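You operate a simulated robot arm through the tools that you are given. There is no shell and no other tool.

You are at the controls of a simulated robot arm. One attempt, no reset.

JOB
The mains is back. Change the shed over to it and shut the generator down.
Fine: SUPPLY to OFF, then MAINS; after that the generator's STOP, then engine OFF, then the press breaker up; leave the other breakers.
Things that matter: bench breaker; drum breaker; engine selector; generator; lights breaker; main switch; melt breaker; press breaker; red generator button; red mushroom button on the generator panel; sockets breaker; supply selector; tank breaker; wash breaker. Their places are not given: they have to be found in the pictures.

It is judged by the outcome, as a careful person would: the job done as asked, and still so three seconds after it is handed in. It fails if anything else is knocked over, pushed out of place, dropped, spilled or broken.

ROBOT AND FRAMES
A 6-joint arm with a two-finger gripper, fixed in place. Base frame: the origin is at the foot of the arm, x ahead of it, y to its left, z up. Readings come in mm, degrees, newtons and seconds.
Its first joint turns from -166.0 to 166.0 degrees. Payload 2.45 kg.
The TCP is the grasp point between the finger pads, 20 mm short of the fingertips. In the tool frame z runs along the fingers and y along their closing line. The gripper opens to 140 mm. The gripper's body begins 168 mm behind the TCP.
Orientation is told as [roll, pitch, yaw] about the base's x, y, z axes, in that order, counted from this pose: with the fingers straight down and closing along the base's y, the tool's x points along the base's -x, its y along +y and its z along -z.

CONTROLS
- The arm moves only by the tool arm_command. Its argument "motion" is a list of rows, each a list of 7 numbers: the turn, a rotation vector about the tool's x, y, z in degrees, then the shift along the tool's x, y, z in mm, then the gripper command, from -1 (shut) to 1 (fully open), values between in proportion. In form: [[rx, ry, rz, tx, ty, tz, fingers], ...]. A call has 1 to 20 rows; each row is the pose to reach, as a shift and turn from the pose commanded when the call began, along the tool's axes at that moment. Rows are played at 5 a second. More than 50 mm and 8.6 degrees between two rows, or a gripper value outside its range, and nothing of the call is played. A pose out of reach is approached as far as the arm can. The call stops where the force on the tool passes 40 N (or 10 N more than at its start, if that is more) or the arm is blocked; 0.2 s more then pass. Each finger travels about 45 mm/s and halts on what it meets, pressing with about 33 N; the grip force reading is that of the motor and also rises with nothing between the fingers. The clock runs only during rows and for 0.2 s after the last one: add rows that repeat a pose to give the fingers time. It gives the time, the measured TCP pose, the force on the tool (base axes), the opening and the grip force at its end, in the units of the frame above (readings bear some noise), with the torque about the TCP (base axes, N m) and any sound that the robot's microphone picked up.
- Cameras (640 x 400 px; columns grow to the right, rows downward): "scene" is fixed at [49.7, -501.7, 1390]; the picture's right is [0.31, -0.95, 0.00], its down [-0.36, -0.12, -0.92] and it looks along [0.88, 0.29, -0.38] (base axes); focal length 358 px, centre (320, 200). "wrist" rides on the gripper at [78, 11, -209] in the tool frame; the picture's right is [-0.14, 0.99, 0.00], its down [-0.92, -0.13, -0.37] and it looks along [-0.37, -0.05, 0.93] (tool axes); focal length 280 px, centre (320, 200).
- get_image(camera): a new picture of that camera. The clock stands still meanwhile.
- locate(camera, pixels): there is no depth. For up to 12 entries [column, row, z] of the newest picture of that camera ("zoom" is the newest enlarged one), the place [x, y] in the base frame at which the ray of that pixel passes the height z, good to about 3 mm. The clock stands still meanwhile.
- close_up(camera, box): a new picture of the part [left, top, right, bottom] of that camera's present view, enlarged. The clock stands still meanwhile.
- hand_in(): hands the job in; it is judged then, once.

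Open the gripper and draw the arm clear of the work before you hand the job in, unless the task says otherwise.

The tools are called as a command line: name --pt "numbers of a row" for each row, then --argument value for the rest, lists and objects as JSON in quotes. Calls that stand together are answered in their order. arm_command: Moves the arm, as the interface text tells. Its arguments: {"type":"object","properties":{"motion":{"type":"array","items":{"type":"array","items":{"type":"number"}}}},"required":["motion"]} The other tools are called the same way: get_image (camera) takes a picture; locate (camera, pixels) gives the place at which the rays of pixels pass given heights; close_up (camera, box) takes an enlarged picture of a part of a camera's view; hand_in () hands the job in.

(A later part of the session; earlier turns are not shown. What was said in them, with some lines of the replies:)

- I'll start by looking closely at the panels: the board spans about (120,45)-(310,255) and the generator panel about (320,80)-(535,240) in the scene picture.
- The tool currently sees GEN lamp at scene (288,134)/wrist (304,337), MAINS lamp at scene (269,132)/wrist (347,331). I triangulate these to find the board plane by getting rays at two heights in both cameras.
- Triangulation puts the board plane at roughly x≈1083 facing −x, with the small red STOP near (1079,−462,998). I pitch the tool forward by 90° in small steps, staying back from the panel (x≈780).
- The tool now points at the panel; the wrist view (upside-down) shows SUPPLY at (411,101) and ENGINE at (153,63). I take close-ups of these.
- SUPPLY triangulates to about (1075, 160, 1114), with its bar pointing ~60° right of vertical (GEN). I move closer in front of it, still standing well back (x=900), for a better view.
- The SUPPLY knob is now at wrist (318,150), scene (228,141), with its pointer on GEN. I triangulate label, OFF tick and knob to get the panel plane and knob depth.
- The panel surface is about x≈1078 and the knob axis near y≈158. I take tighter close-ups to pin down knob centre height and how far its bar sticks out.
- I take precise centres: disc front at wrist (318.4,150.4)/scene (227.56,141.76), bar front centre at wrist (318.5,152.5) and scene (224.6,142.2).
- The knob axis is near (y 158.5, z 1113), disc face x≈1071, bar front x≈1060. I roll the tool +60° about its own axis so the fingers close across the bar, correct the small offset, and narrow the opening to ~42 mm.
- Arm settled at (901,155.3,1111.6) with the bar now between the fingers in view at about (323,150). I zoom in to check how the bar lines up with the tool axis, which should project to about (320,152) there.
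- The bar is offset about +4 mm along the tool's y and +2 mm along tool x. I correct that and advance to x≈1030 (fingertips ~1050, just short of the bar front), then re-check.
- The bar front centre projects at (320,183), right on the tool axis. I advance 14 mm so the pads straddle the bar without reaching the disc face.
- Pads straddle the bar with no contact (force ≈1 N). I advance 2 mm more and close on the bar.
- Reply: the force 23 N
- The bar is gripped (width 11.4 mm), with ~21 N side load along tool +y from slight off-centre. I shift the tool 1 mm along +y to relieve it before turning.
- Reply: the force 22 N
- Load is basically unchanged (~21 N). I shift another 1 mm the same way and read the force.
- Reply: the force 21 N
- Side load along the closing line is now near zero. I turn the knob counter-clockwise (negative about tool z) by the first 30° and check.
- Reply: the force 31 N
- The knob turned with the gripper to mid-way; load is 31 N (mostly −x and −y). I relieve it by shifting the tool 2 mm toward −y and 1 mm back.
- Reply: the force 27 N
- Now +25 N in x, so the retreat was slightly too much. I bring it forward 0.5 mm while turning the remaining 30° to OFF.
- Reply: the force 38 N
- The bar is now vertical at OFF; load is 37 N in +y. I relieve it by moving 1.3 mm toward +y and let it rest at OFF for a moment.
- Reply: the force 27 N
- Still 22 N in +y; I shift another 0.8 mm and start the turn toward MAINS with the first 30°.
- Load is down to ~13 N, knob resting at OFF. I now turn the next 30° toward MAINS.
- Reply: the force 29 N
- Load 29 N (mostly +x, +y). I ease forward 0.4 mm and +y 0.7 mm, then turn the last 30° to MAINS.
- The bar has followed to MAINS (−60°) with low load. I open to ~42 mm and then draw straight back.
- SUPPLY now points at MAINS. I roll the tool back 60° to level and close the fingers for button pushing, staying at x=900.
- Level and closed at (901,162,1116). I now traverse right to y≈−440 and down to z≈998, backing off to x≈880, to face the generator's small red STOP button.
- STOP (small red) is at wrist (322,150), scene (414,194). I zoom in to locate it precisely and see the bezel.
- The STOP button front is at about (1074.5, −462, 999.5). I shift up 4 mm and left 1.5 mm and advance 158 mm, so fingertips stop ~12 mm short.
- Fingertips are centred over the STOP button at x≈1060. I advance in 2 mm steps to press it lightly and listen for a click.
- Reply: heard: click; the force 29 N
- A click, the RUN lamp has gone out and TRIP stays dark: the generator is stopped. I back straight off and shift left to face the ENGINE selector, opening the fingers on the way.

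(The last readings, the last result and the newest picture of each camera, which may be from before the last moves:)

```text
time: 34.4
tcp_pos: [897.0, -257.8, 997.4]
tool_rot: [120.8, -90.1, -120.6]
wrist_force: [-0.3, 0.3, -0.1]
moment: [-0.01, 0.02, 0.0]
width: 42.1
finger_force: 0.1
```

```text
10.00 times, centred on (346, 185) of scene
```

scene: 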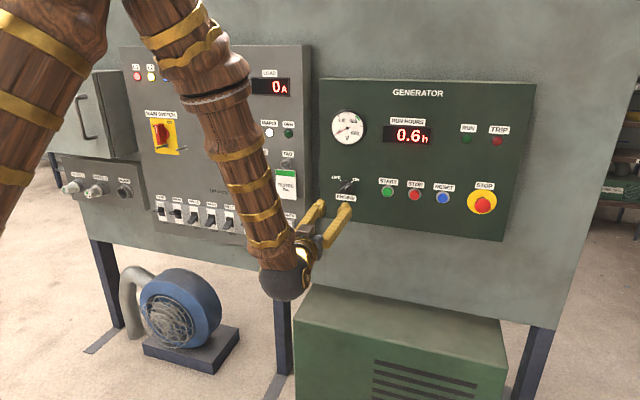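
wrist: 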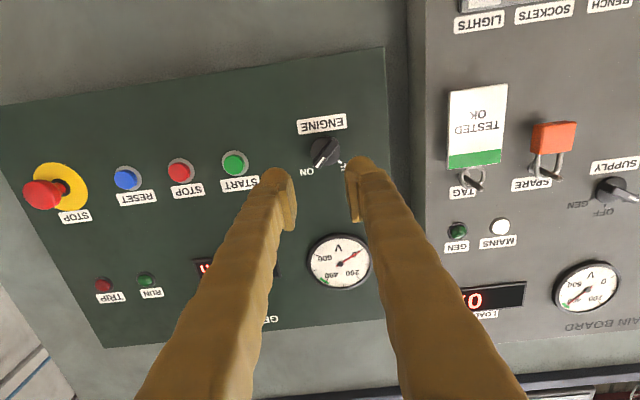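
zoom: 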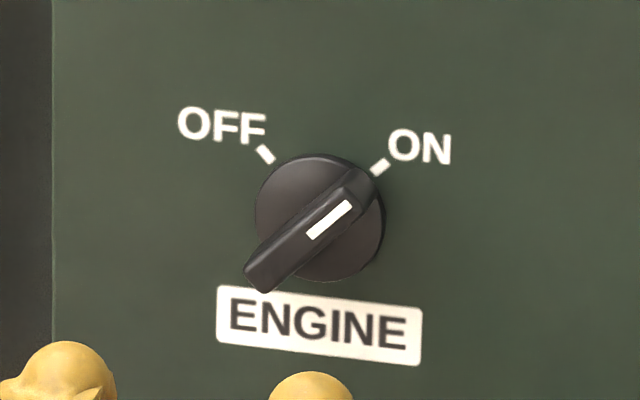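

Generator lamps are out. ENGINE's pointer is at ON (~45° right), OFF is ~45° left; disc centre at wrist (325.5,150.8), scene (345.4,186.9). I triangulate it.

locate --camera "wrist" --pixels '[[325.5, 150.8, 1005], [325.5, 150.8, 990], [325.6, 152.5, 1005], [325.6, 152.5, 990], [319.5, 124, 980], [319.5, 124, 960]]'

locate --camera "scene" --pixels '[[345.4, 186.9, 1005], [345.4, 186.9, 990], [344.8, 187.6, 1005], [344.8, 187.6, 990], [346.0, 197.6, 980], [346.0, 197.6, 960]]'

```text
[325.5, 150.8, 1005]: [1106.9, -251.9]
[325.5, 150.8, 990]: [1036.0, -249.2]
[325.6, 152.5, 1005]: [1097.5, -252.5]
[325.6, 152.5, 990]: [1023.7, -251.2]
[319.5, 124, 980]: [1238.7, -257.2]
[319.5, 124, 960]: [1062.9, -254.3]
```

```text
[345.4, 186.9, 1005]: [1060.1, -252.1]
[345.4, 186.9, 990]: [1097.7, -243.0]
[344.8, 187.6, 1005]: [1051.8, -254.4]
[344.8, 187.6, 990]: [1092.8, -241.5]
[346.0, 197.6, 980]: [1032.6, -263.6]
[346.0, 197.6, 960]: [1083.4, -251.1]
```

ENGINE's axis is about (y −251, z 999.5). I centre on it and roll the tool +45° to match the bar.

arm_command --pt "0 0 7.5 -0.5 2 0 -0.4" --pt "0 0 15 -1 4 0 -0.4" --pt "0 0 22.5 -2 6.5 0 -0.4" --pt "0 0 30 -2 6.5 0 -0.4" --pt "0 0 37.5 -2 6.5 0 -0.4" --pt "0 0 45 -2 6.5 0 -0.4" --pt "0 0 45 -2 6.5 0 -0.4" --pt "0 0 45 -2 6.5 0 -0.4"

close_up --camera "wrist" --box '[272, 120, 368, 180]'

```text
time: 36.2
tcp_pos: [895.9, -249.1, 998.6]
tool_rot: [90.0, -45.0, -89.8]
wrist_force: [0.0, -0.7, -0.2]
moment: [0.0, -0.01, -0.01]
width: 41.8
finger_force: 0.1
```

```text
6.67 times, centred on (320, 150) of wrist
```

zoom: 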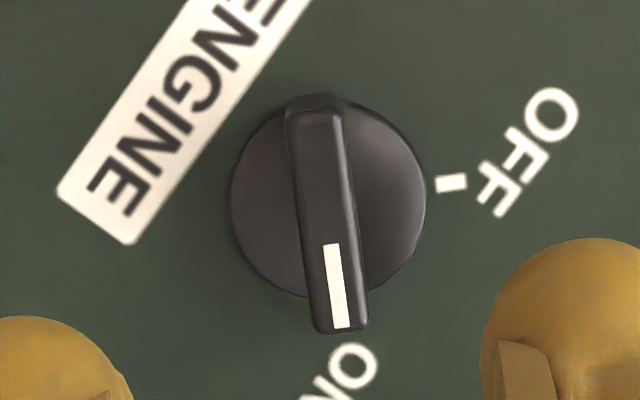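

The bar is aligned, offset about +2 mm in tool y and −2 mm in tool x. I correct and advance to x≈1032, then look again.

arm_command --pt "0 0 0 -2 2.5 35 -0.4" --pt "0 0 0 -2 2.5 70 -0.4" --pt "0 0 0 -2 2.5 105 -0.4" --pt "0 0 0 -2 2.5 125 -0.4" --pt "0 0 0 -2 2.5 136 -0.4" --pt "0 0 0 -2 2.5 136 -0.4" --pt "0 0 0 -2 2.5 136 -0.4" --pt "0 0 0 -2 2.5 136 -0.4"

close_up --camera "wrist" --box '[256, 130, 384, 210]'

close_up --camera "scene" --box '[306, 160, 386, 210]'

```text
time: 38.0
tcp_pos: [1031.9, -249.8, 1000.8]
tool_rot: [90.0, -45.0, -89.9]
wrist_force: [-0.4, -0.4, -0.3]
moment: [0.0, -0.01, 0.0]
width: 42.1
finger_force: 0.1
```

```text
5.00 times, centred on (320, 170) of wrist
```

zoom: 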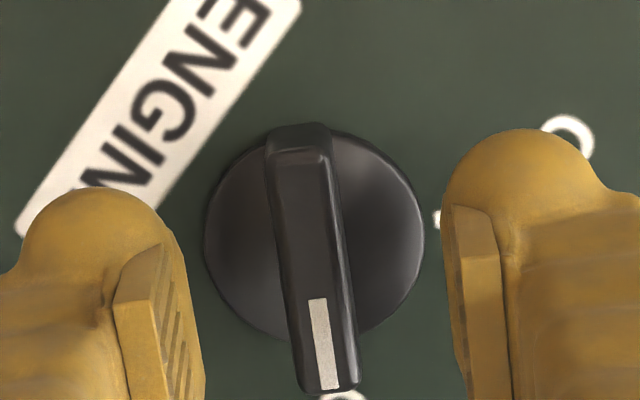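

```text
8.00 times, centred on (346, 185) of scene
```

zoom: 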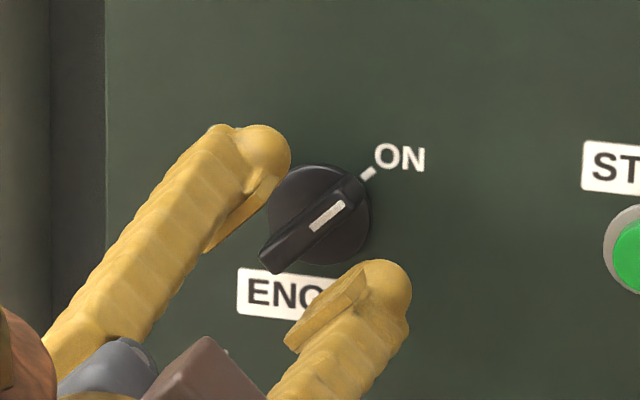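

Bar sits between the pads, nearly centred. I advance 14 mm (to x≈1046), nudging +1 mm in tool y, and close on it.

arm_command --pt "0 0 0 0 1 5 -0.4" --pt "0 0 0 0 1 10 -0.4" --pt "0 0 0 0 1 14 -0.4" --pt "0 0 0 0 1 14 -0.4" --pt "0 0 0 0 1 14 -0.6" --pt "0 0 0 0 1 14 -0.75" --pt "0 0 0 0 1 14 -0.9" --pt "0 0 0 0 1 14 -1" --pt "0 0 0 0 1 14 -1" --pt "0 0 0 0 1 14 -1"

close_up --camera "wrist" --box '[256, 130, 384, 210]'

```text
time: 40.2
tcp_pos: [1045.9, -250.2, 1000.6]
tool_rot: [89.8, -45.0, -89.9]
wrist_force: [7.5, -25.6, -19.8]
moment: [-0.02, 0.19, -0.24]
width: 11.2
finger_force: 38.7
```

```text
5.00 times, centred on (320, 170) of wrist
```

zoom: 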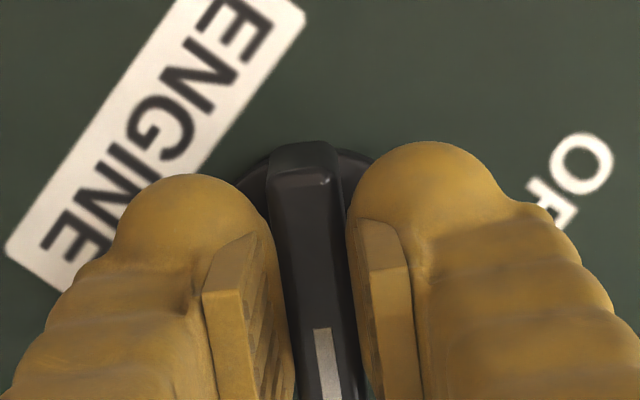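

Gripped (11.2 mm) but with ~32 N along tool −y. I relieve by shifting −1.5 mm in tool y.

arm_command --pt "0 0 0 0 -0.7 0 -1" --pt "0 0 0 0 -1.4 0 -1" --pt "0 0 0 0 -1.4 0 -1"

```text
time: 41.0
tcp_pos: [1045.6, -249.6, 999.6]
tool_rot: [89.9, -45.0, -89.9]
wrist_force: [-8.5, -20.2, -20.8]
moment: [-0.05, 0.2, -0.19]
width: 11.2
finger_force: 38.5
```

Still ~29 N; I shift another −1.2 mm in tool y and read again.

arm_command --pt "0 0 0 0 -0.6 0 -1" --pt "0 0 0 0 -1.2 0 -1" --pt "0 0 0 0 -1.2 0 -1"

```text
time: 41.8
tcp_pos: [1045.5, -249.6, 1000.1]
tool_rot: [90.0, -45.0, -89.9]
wrist_force: [-26.9, -1.5, -9.4]
moment: [0.0, 0.15, 0.01]
width: 11.0
finger_force: 38.1
```

Side load is down; −27 N remains along x. I ease back 0.5 mm and turn the first 45° counter-clockwise.

arm_command --pt "0 0 0 0 -0.3 -0.5 -1" --pt "0 0 0 0 -0.3 -0.5 -1"

```text
time: 42.4
tcp_pos: [1046.3, -250.0, 1001.4]
tool_rot: [90.0, -44.9, -89.9]
wrist_force: [-23.4, 12.2, -4.3]
moment: [0.0, 0.12, 0.17]
width: 11.1
finger_force: 38.5
```

x load still −23 N. I ease back another 0.4 mm and begin turning, 24° first.

arm_command --pt "0 0 0 0 0 -0.4 -1" --pt "0 0 -6 0 0 -0.4 -1" --pt "0 0 -12 0 0 -0.4 -1" --pt "0 0 -18 0 0 -0.4 -1" --pt "0 0 -24 0 0 -0.4 -1"

```text
time: 43.6
tcp_pos: [1046.3, -250.5, 1000.5]
tool_rot: [90.2, -69.1, -90.0]
wrist_force: [3.0, 22.8, 0.7]
moment: [0.02, 0.25, 0.33]
width: 10.8
finger_force: 37.9
```

Turning fine; 23 N in +y. I relieve with +0.8 mm in y and turn another 24°.

arm_command --pt "0 0 0 0.3 0.75 0 -1" --pt "0 0 -6 0.3 0.75 0 -1" --pt "0 0 -12 0.3 0.75 0 -1" --pt "0 0 -18 0.3 0.75 0 -1" --pt "0 0 -24 0.3 0.75 0 -1"

```text
time: 44.8
tcp_pos: [1045.7, -249.9, 1000.7]
tool_rot: [-91.1, -86.9, 91.1]
wrist_force: [24.7, 13.7, 8.1]
moment: [0.02, -0.18, 0.1]
width: 11.4
finger_force: 37.8
```

At about vertical now, load (25,14,8) N. I ease +0.4 mm forward, +0.5 mm in y, +0.3 mm up, and turn another 21°.

arm_command --pt "0 0 0 -0.3 0.5 0.4 -1" --pt "0 0 -7 -0.3 0.5 0.4 -1" --pt "0 0 -14 -0.3 0.5 0.4 -1" --pt "0 0 -21 -0.3 0.5 0.4 -1"

```text
time: 45.8
tcp_pos: [1045.6, -248.7, 1000.5]
tool_rot: [-90.0, -65.9, 90.0]
wrist_force: [1.1, 8.2, 9.5]
moment: [0.03, -0.04, 0.08]
width: 11.0
finger_force: 38.8
```

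Load is low (13 N). I turn the last 21° to OFF (−45°), plus one degree to seat it.

arm_command --pt "0 0 -7 0 0 0 -1" --pt "0 0 -14 0 0 0 -1" --pt "0 0 -21 0 0 0 -1" --pt "0 0 -22 0 0 0 -1" --pt "0 0 -22 0 0 0 -1"

close_up --camera "wrist" --box '[256, 130, 384, 210]'

```text
time: 47.0
tcp_pos: [1045.7, -249.5, 1000.2]
tool_rot: [-90.0, -44.0, 90.0]
wrist_force: [-23.6, 1.1, 6.3]
moment: [0.49, -0.05, -0.04]
width: 11.2
finger_force: 38.0
```

```text
5.00 times, centred on (320, 170) of wrist
```

zoom: 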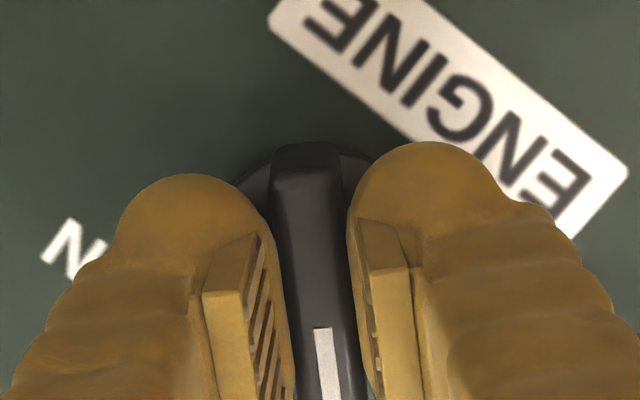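

The torque about the axis rose to 0.49 N·m at −46°, i.e. the OFF end stop. I open to ~42 mm and draw straight back.

arm_command --pt "0 0 1 0 0 0 -1" --pt "0 0 1 0 0 0 -0.6" --pt "0 0 1 0 0 0 -0.4" --pt "0 0 1 0 0 0 -0.4" --pt "0 0 1 0 0 0 -0.4" --pt "0 0 1 0 0 -10 -0.4" --pt "0 0 1 0 0 -30 -0.4" --pt "0 0 1 0 0 -70 -0.4" --pt "0 0 1 0 0 -110 -0.4" --pt "0 0 1 0 0 -150 -0.4" --pt "0 0 1 0 0 -150 -0.4"

close_up --camera "wrist" --box '[256, 110, 384, 190]'

close_up --camera "scene" --box '[306, 160, 386, 210]'

```text
time: 49.4
tcp_pos: [896.4, -247.8, 1000.5]
tool_rot: [-90.1, -45.0, 90.1]
wrist_force: [0.9, 0.1, 1.0]
moment: [0.02, 0.05, 0.01]
width: 42.2
finger_force: 0.0
```

```text
5.00 times, centred on (320, 150) of wrist
```

zoom: 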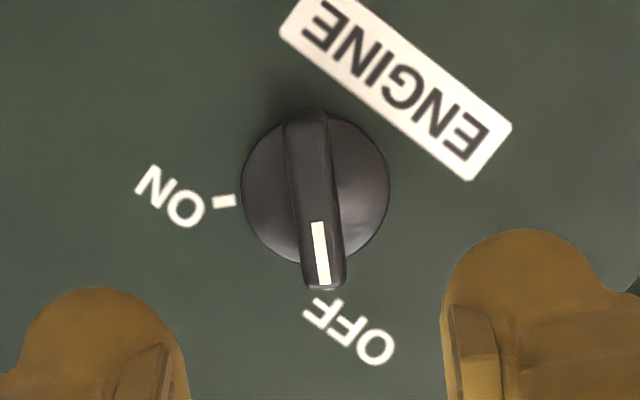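

```text
8.00 times, centred on (346, 185) of scene
```

zoom: 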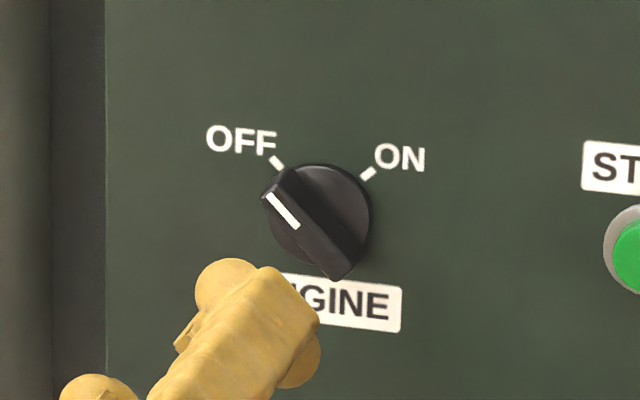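

ENGINE now points to OFF. Next is PRESS, the third breaker from the left; I locate the breaker slots (DRUM ≈(177,212), PRESS ≈(194,217), WASH ≈(212,220) in the scene view) while I roll the tool level again and close the fingers.

arm_command --pt "0 0 7.5 0 0 -5 -0.5" --pt "0 0 15 0 0 -10 -0.6" --pt "0 0 22.5 0 0 -15 -0.7" --pt "0 0 30 0 0 -15 -0.8" --pt "0 0 37.5 0 0 -15 -0.9" --pt "0 0 45 0 0 -15 -1" --pt "0 0 45 0 0 -15 -1" --pt "0 0 45 0 0 -15 -1"

locate --camera "scene" --pixels '[[194.25, 217, 950], [194.25, 217, 880], [212, 220, 950], [212, 220, 880], [177, 212, 950], [177, 212, 880]]'

```text
time: 51.2
tcp_pos: [880.2, -248.9, 1000.5]
tool_rot: [92.5, -90.1, -92.2]
wrist_force: [-0.1, -0.3, -0.1]
moment: [0.01, 0.01, -0.04]
width: 0.4
finger_force: 30.0
```

```text
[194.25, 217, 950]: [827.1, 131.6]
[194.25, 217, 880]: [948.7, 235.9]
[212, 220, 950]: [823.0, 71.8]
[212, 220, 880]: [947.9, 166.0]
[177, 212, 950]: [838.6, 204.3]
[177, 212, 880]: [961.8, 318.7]
```

PRESS is at roughly (1075, 340, 808), with neighbours ~80 mm to each side. I traverse at x≈880 over to y≈340 and down to z≈800 to look at it.

arm_command --pt "0 0 0 0 35 0 -1" --pt "0 0 0 0 70 0 -1" --pt "0 0 0 5 105 0 -1" --pt "0 0 0 15 140 0 -1" --pt "0 0 0 25 175 0 -1" --pt "0 0 0 35 210 0 -1" --pt "0 0 0 45 245 0 -1" --pt "0 0 0 55 280 0 -1" --pt "0 0 0 65 315 0 -1" --pt "0 0 0 80 350 0 -1" --pt "0 0 0 95 385 0 -1" --pt "0 0 0 110 420 0 -1" --pt "0 0 0 125 455 0 -1" --pt "0 0 0 140 490 0 -1" --pt "0 0 0 155 525 0 -1" --pt "0 0 0 170 560 0 -1" --pt "0 0 0 190 589 0 -1" --pt "0 0 0 200 589 0 -1" --pt "0 0 0 200 589 0 -1"

get_image --camera "wrist"

get_image --camera "scene"

```text
time: 55.2
tcp_pos: [880.2, 340.3, 800.5]
tool_rot: [152.3, -90.0, -152.2]
wrist_force: [0.4, 0.1, 0.7]
moment: [0.0, 0.03, 0.0]
width: 0.0
finger_force: 29.4
```

```text
taken
```

wrist: 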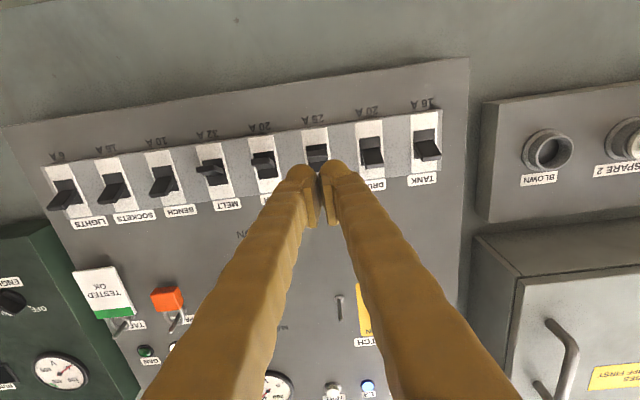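

```text
taken
```

scene: 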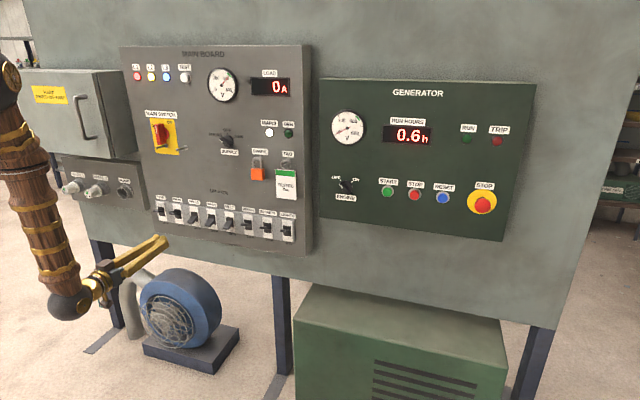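

Third from TANK at the right of the (flipped) wrist view, PRESS sits at (317,155), straight ahead. I zoom in on both cameras.

close_up --camera "wrist" --box '[240, 110, 400, 210]'

close_up --camera "scene" --box '[150, 185, 246, 245]'

```text
4.00 times, centred on (320, 160) of wrist
```

zoom: 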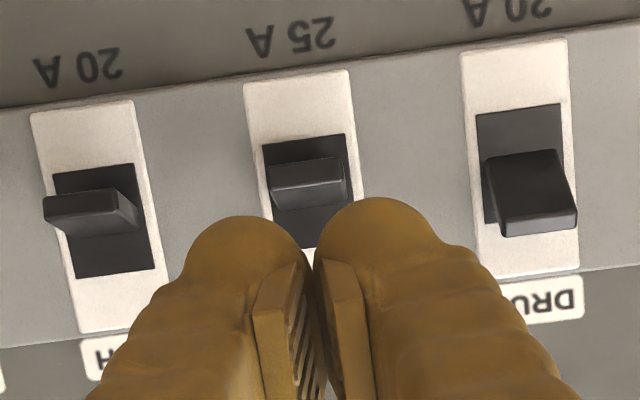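

```text
6.67 times, centred on (198, 215) of scene
```

zoom: 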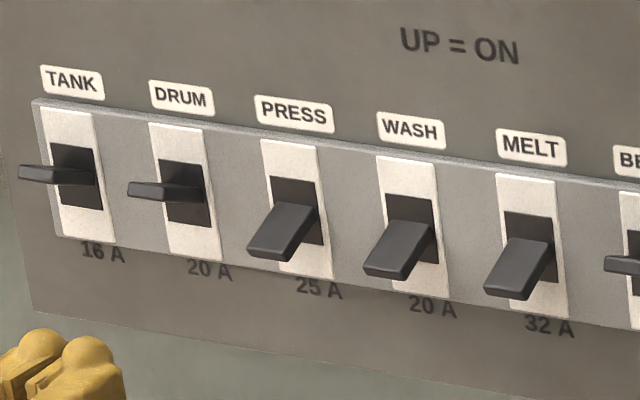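

I triangulate the PRESS lever's outer end (wrist (316.8,158.8), scene (190,222.8)) and slot edges, as well as the neighbours' levers for clearance.

locate --camera "wrist" --pixels '[[316.75, 158.75, 810], [316.75, 158.75, 790], [315.5, 145, 800], [315.5, 145, 780], [318.5, 171, 840], [318.5, 171, 810], [371.5, 165.5, 830], [371.5, 165.5, 800], [261.5, 162.5, 810], [261.5, 162.5, 790]]'

locate --camera "scene" --pixels '[[190.05, 222.8, 810], [190.05, 222.8, 790], [196.5, 221.0, 800], [196.5, 221.0, 780], [192.5, 211.5, 840], [192.5, 211.5, 810], [171.5, 213.5, 830], [171.5, 213.5, 800]]'

```text
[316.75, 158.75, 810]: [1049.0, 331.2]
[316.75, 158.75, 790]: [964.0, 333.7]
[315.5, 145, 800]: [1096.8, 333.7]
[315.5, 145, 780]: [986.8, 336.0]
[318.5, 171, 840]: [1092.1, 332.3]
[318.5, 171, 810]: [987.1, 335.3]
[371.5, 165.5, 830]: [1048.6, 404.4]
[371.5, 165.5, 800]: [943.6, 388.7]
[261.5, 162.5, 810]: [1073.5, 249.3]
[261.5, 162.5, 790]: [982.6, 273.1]
```

```text
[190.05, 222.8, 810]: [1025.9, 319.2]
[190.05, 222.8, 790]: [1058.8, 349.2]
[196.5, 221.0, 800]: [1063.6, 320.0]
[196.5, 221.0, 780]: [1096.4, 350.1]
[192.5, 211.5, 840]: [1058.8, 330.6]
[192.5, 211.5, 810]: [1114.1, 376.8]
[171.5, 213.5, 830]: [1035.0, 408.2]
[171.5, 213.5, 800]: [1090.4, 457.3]
```

Lever tip (down) is at about (1032, 332, 806), slot z≈795–834 at x≈1071. I go down to z≈770 and align y≈334, advancing so the fingertips pass beneath the lever to x≈1050, with pictures at the end.

arm_command --pt "0 0 0 15 -3 0 -1" --pt "0 0 0 31 -6 10 -1" --pt "0 0 0 31 -6 45 -1" --pt "0 0 0 31 -6 80 -1" --pt "0 0 0 31 -6 110 -1" --pt "0 0 0 31 -6 110 -1" --pt "0 0 0 31 -6 110 -1"

close_up --camera "wrist" --box '[240, 110, 400, 210]'

close_up --camera "scene" --box '[130, 185, 258, 265]'

```text
time: 56.8
tcp_pos: [991.4, 334.4, 769.7]
tool_rot: [-42.2, -90.0, 42.3]
wrist_force: [-0.4, 0.8, 0.4]
moment: [0.01, -0.02, 0.01]
width: 0.1
finger_force: 29.3
```

```text
4.00 times, centred on (320, 160) of wrist
```

zoom: 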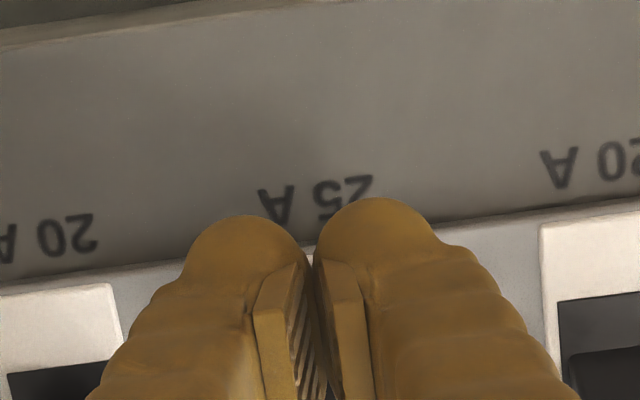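

```text
5.00 times, centred on (194, 225) of scene
```

zoom: 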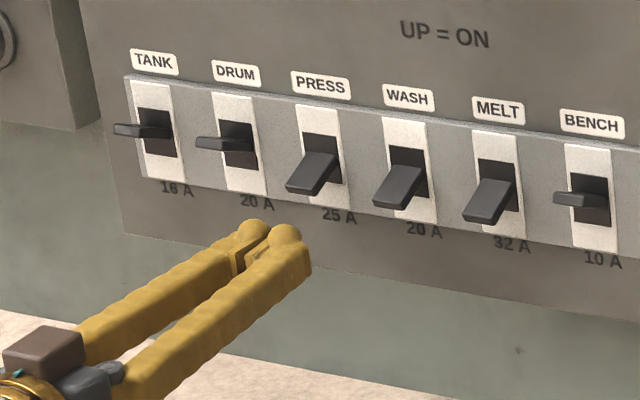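

Fingers are below and in line with PRESS ("25 A" centred above the fingertip gap). I advance 38 mm so the tips are under the lever at x≈1050.

arm_command --pt "0 0 0 0 0 13 -1" --pt "0 0 0 0 0 26 -1" --pt "0 0 0 0 0 38 -1" --pt "0 0 0 0 0 38 -1" --pt "0 0 0 0 0 38 -1"

close_up --camera "scene" --box '[150, 190, 246, 250]'

close_up --camera "wrist" --box '[192, 100, 448, 260]'

```text
time: 58.0
tcp_pos: [1028.9, 333.7, 768.4]
tool_rot: [64.7, -90.1, -64.5]
wrist_force: [0.1, 0.1, -0.1]
moment: [-0.01, 0.03, 0.0]
width: 0.0
finger_force: 29.3
```

```text
6.67 times, centred on (198, 220) of scene
```

zoom: 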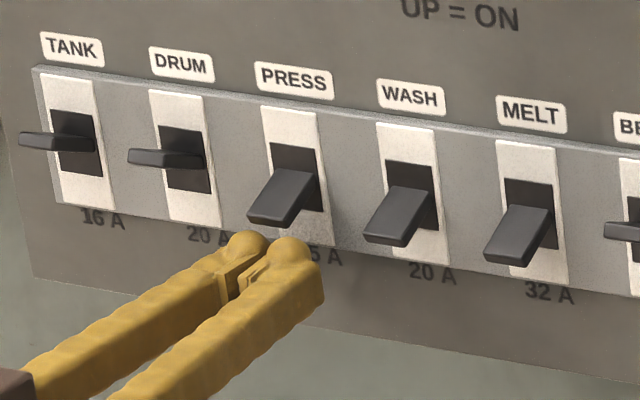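

```text
2.50 times, centred on (320, 180) of wrist
```

zoom: 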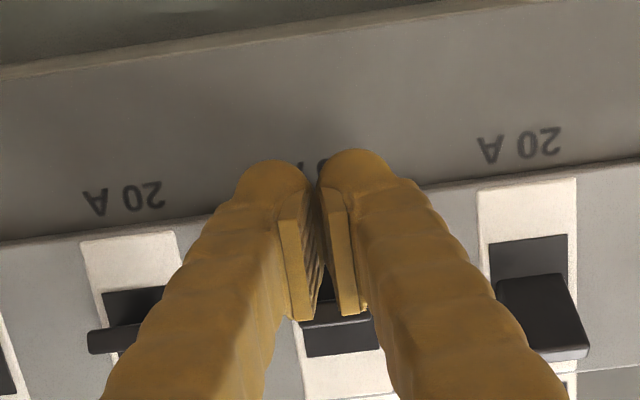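

The fingertips are under the PRESS lever, clear of DRUM and WASH. I lift slowly in 3 mm steps to flip it up.

arm_command --pt "0 0 0 -4 0 0 -1" --pt "0 0 0 -8 0 0 -1" --pt "0 0 0 -11 0 0 -1" --pt "0 0 0 -14 0 0 -1" --pt "0 0 0 -17 0 0 -1" --pt "0 0 0 -20 0 0 -1" --pt "0 0 0 -23 0 0 -1" --pt "0 0 0 -26 0 0 -1" --pt "0 0 0 -29 0 0 -1" --pt "0 0 0 -32 0 0 -1"

close_up --camera "scene" --box '[150, 190, 246, 250]'

```text
time: 60.2
tcp_pos: [1028.6, 334.1, 801.0]
tool_rot: [90.3, -90.0, -90.2]
wrist_force: [-0.2, 0.4, -0.2]
moment: [-0.03, 0.02, 0.0]
width: 0.0
finger_force: 29.7
```

```text
6.67 times, centred on (198, 220) of scene
```

zoom: 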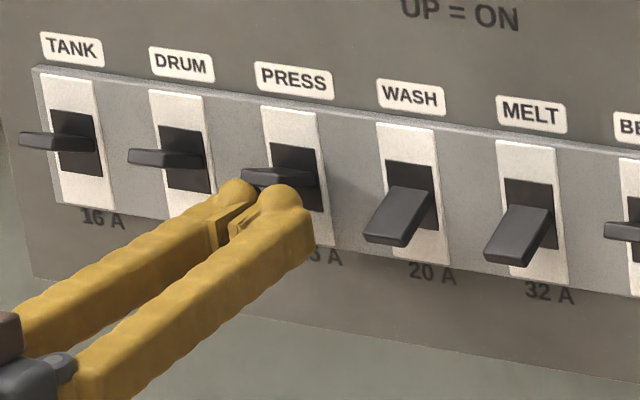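

PRESS now sits up like TANK and DRUM, with no residual force. I lower the fingers 15 mm away from it, draw back, and check everything.

arm_command --pt "0 0 0 8 0 0 -1" --pt "0 0 0 16 0 0 -1" --pt "0 0 0 20 0 -25 -1" --pt "0 0 0 20 0 -65 -1" --pt "0 0 0 20 0 -105 -1" --pt "0 0 0 20 0 -145 -1" --pt "0 0 0 20 0 -185 -0.8" --pt "0 0 0 20 0 -225 -0.6" --pt "0 0 0 20 0 -250 -0.4" --pt "0 0 0 20 0 -250 0" --pt "0 0 0 20 0 -250 0"

get_image --camera "scene"

close_up --camera "scene" --box '[120, 100, 320, 250]'

close_up --camera "scene" --box '[320, 90, 520, 240]'

close_up --camera "scene" --box '[120, 40, 310, 130]'

```text
time: 62.6
tcp_pos: [778.8, 335.6, 781.4]
tool_rot: [-166.6, -90.0, 166.7]
wrist_force: [-0.1, 0.3, -0.7]
moment: [0.02, 0.0, -0.03]
width: 70.0
finger_force: 0.0
```

```text
taken
```

scene: 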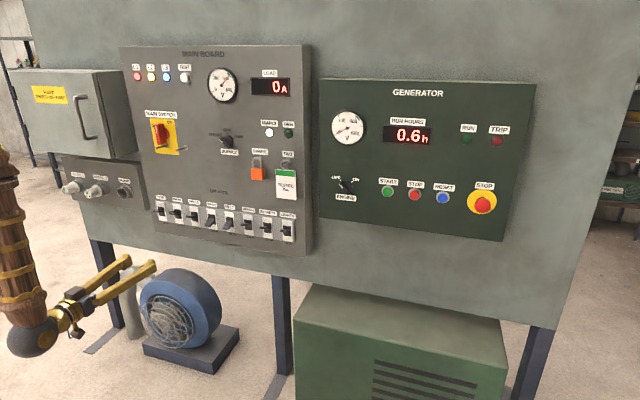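

```text
2.67 times, centred on (220, 175) of scene
```

zoom: 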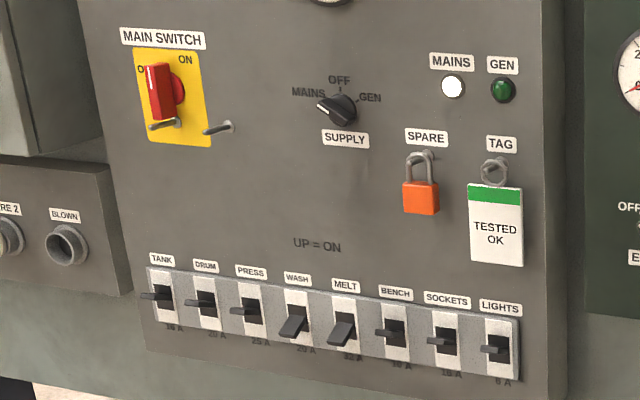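

```text
2.67 times, centred on (420, 165) of scene
```

zoom: 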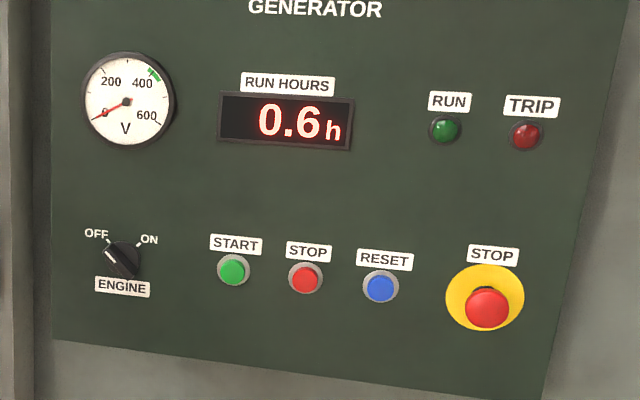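

```text
3.37 times, centred on (215, 85) of scene
```

zoom: 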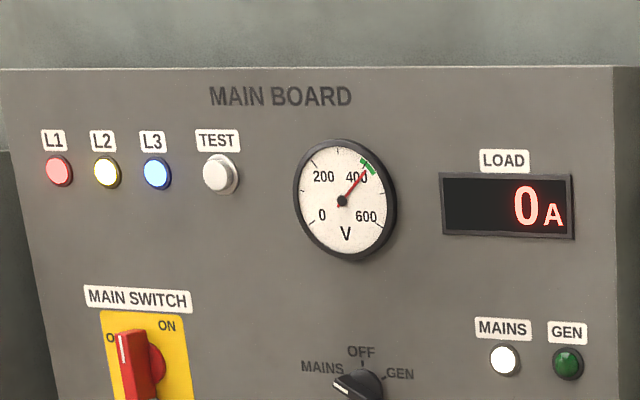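

All as asked: SUPPLY on MAINS with the board at ~400 V, generator stopped with RUN and TRIP dark, ENGINE at OFF, PRESS up, and WASH/MELT still down with the others up. I open the gripper fully and lift the arm well clear.

arm_command --pt "0 0 0 -30 0 -10 0.3" --pt "0 0 0 -60 0 -20 0.6" --pt "0 0 0 -90 0 -30 1" --pt "0 0 0 -120 0 -40 1" --pt "0 0 0 -150 0 -50 1" --pt "0 0 0 -150 0 -50 1" --pt "0 0 0 -150 0 -50 1"

get_image --camera "scene"

get_image --camera "wrist"

```text
time: 64.2
tcp_pos: [729.1, 332.7, 931.2]
tool_rot: [127.8, -90.1, -127.9]
wrist_force: [-0.4, 0.1, -1.1]
moment: [0.0, -0.03, 0.03]
width: 139.8
finger_force: 0.1
```

```text
taken
```

scene: 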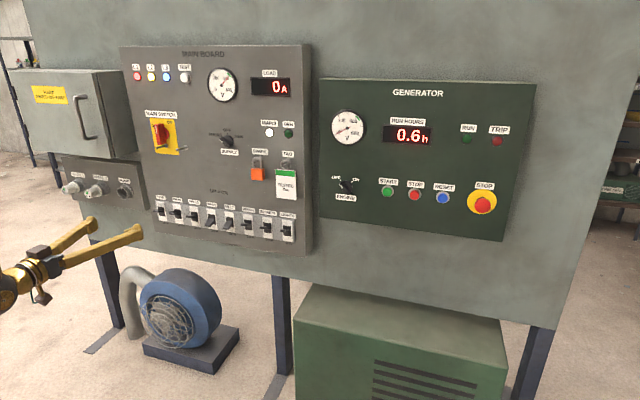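

```text
taken
```

wrist: 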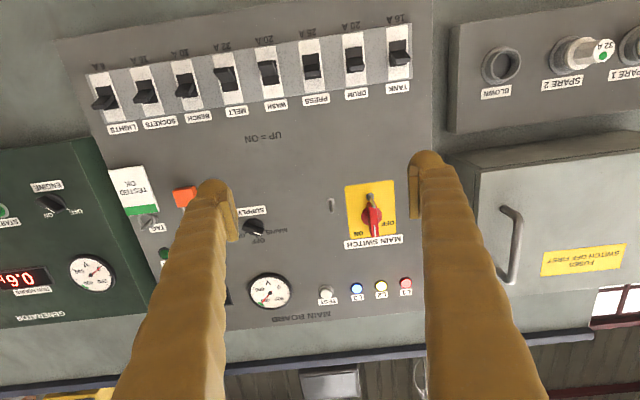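

The gripper is fully open and clear at x≈729. The wrist view confirms PRESS up at (311,66), WASH and MELT still down, ENGINE at OFF and SUPPLY at MAINS, with nothing disturbed, so I hand in.

hand_in

```text
The job is handed in.
```

The shed is now on mains and the generator is shut down. I did the steps in the order you gave:

1. **SUPPLY:** turned to OFF, held there briefly, then turned to MAINS. The board meter reads about 400 V.
2. **Generator STOP:** pressed the small red STOP button by START and left the red mushroom button alone. The RUN lamp went out and TRIP stayed dark.
3. **Engine selector:** turned to OFF, up against its end stop.
4. **Press breaker:** pushed up, and it stayed up.

The other breakers are as I found them: wash and melt down, the rest up. I didn't touch the main switch. Nothing was knocked or moved, and the arm is clear with the gripper open.
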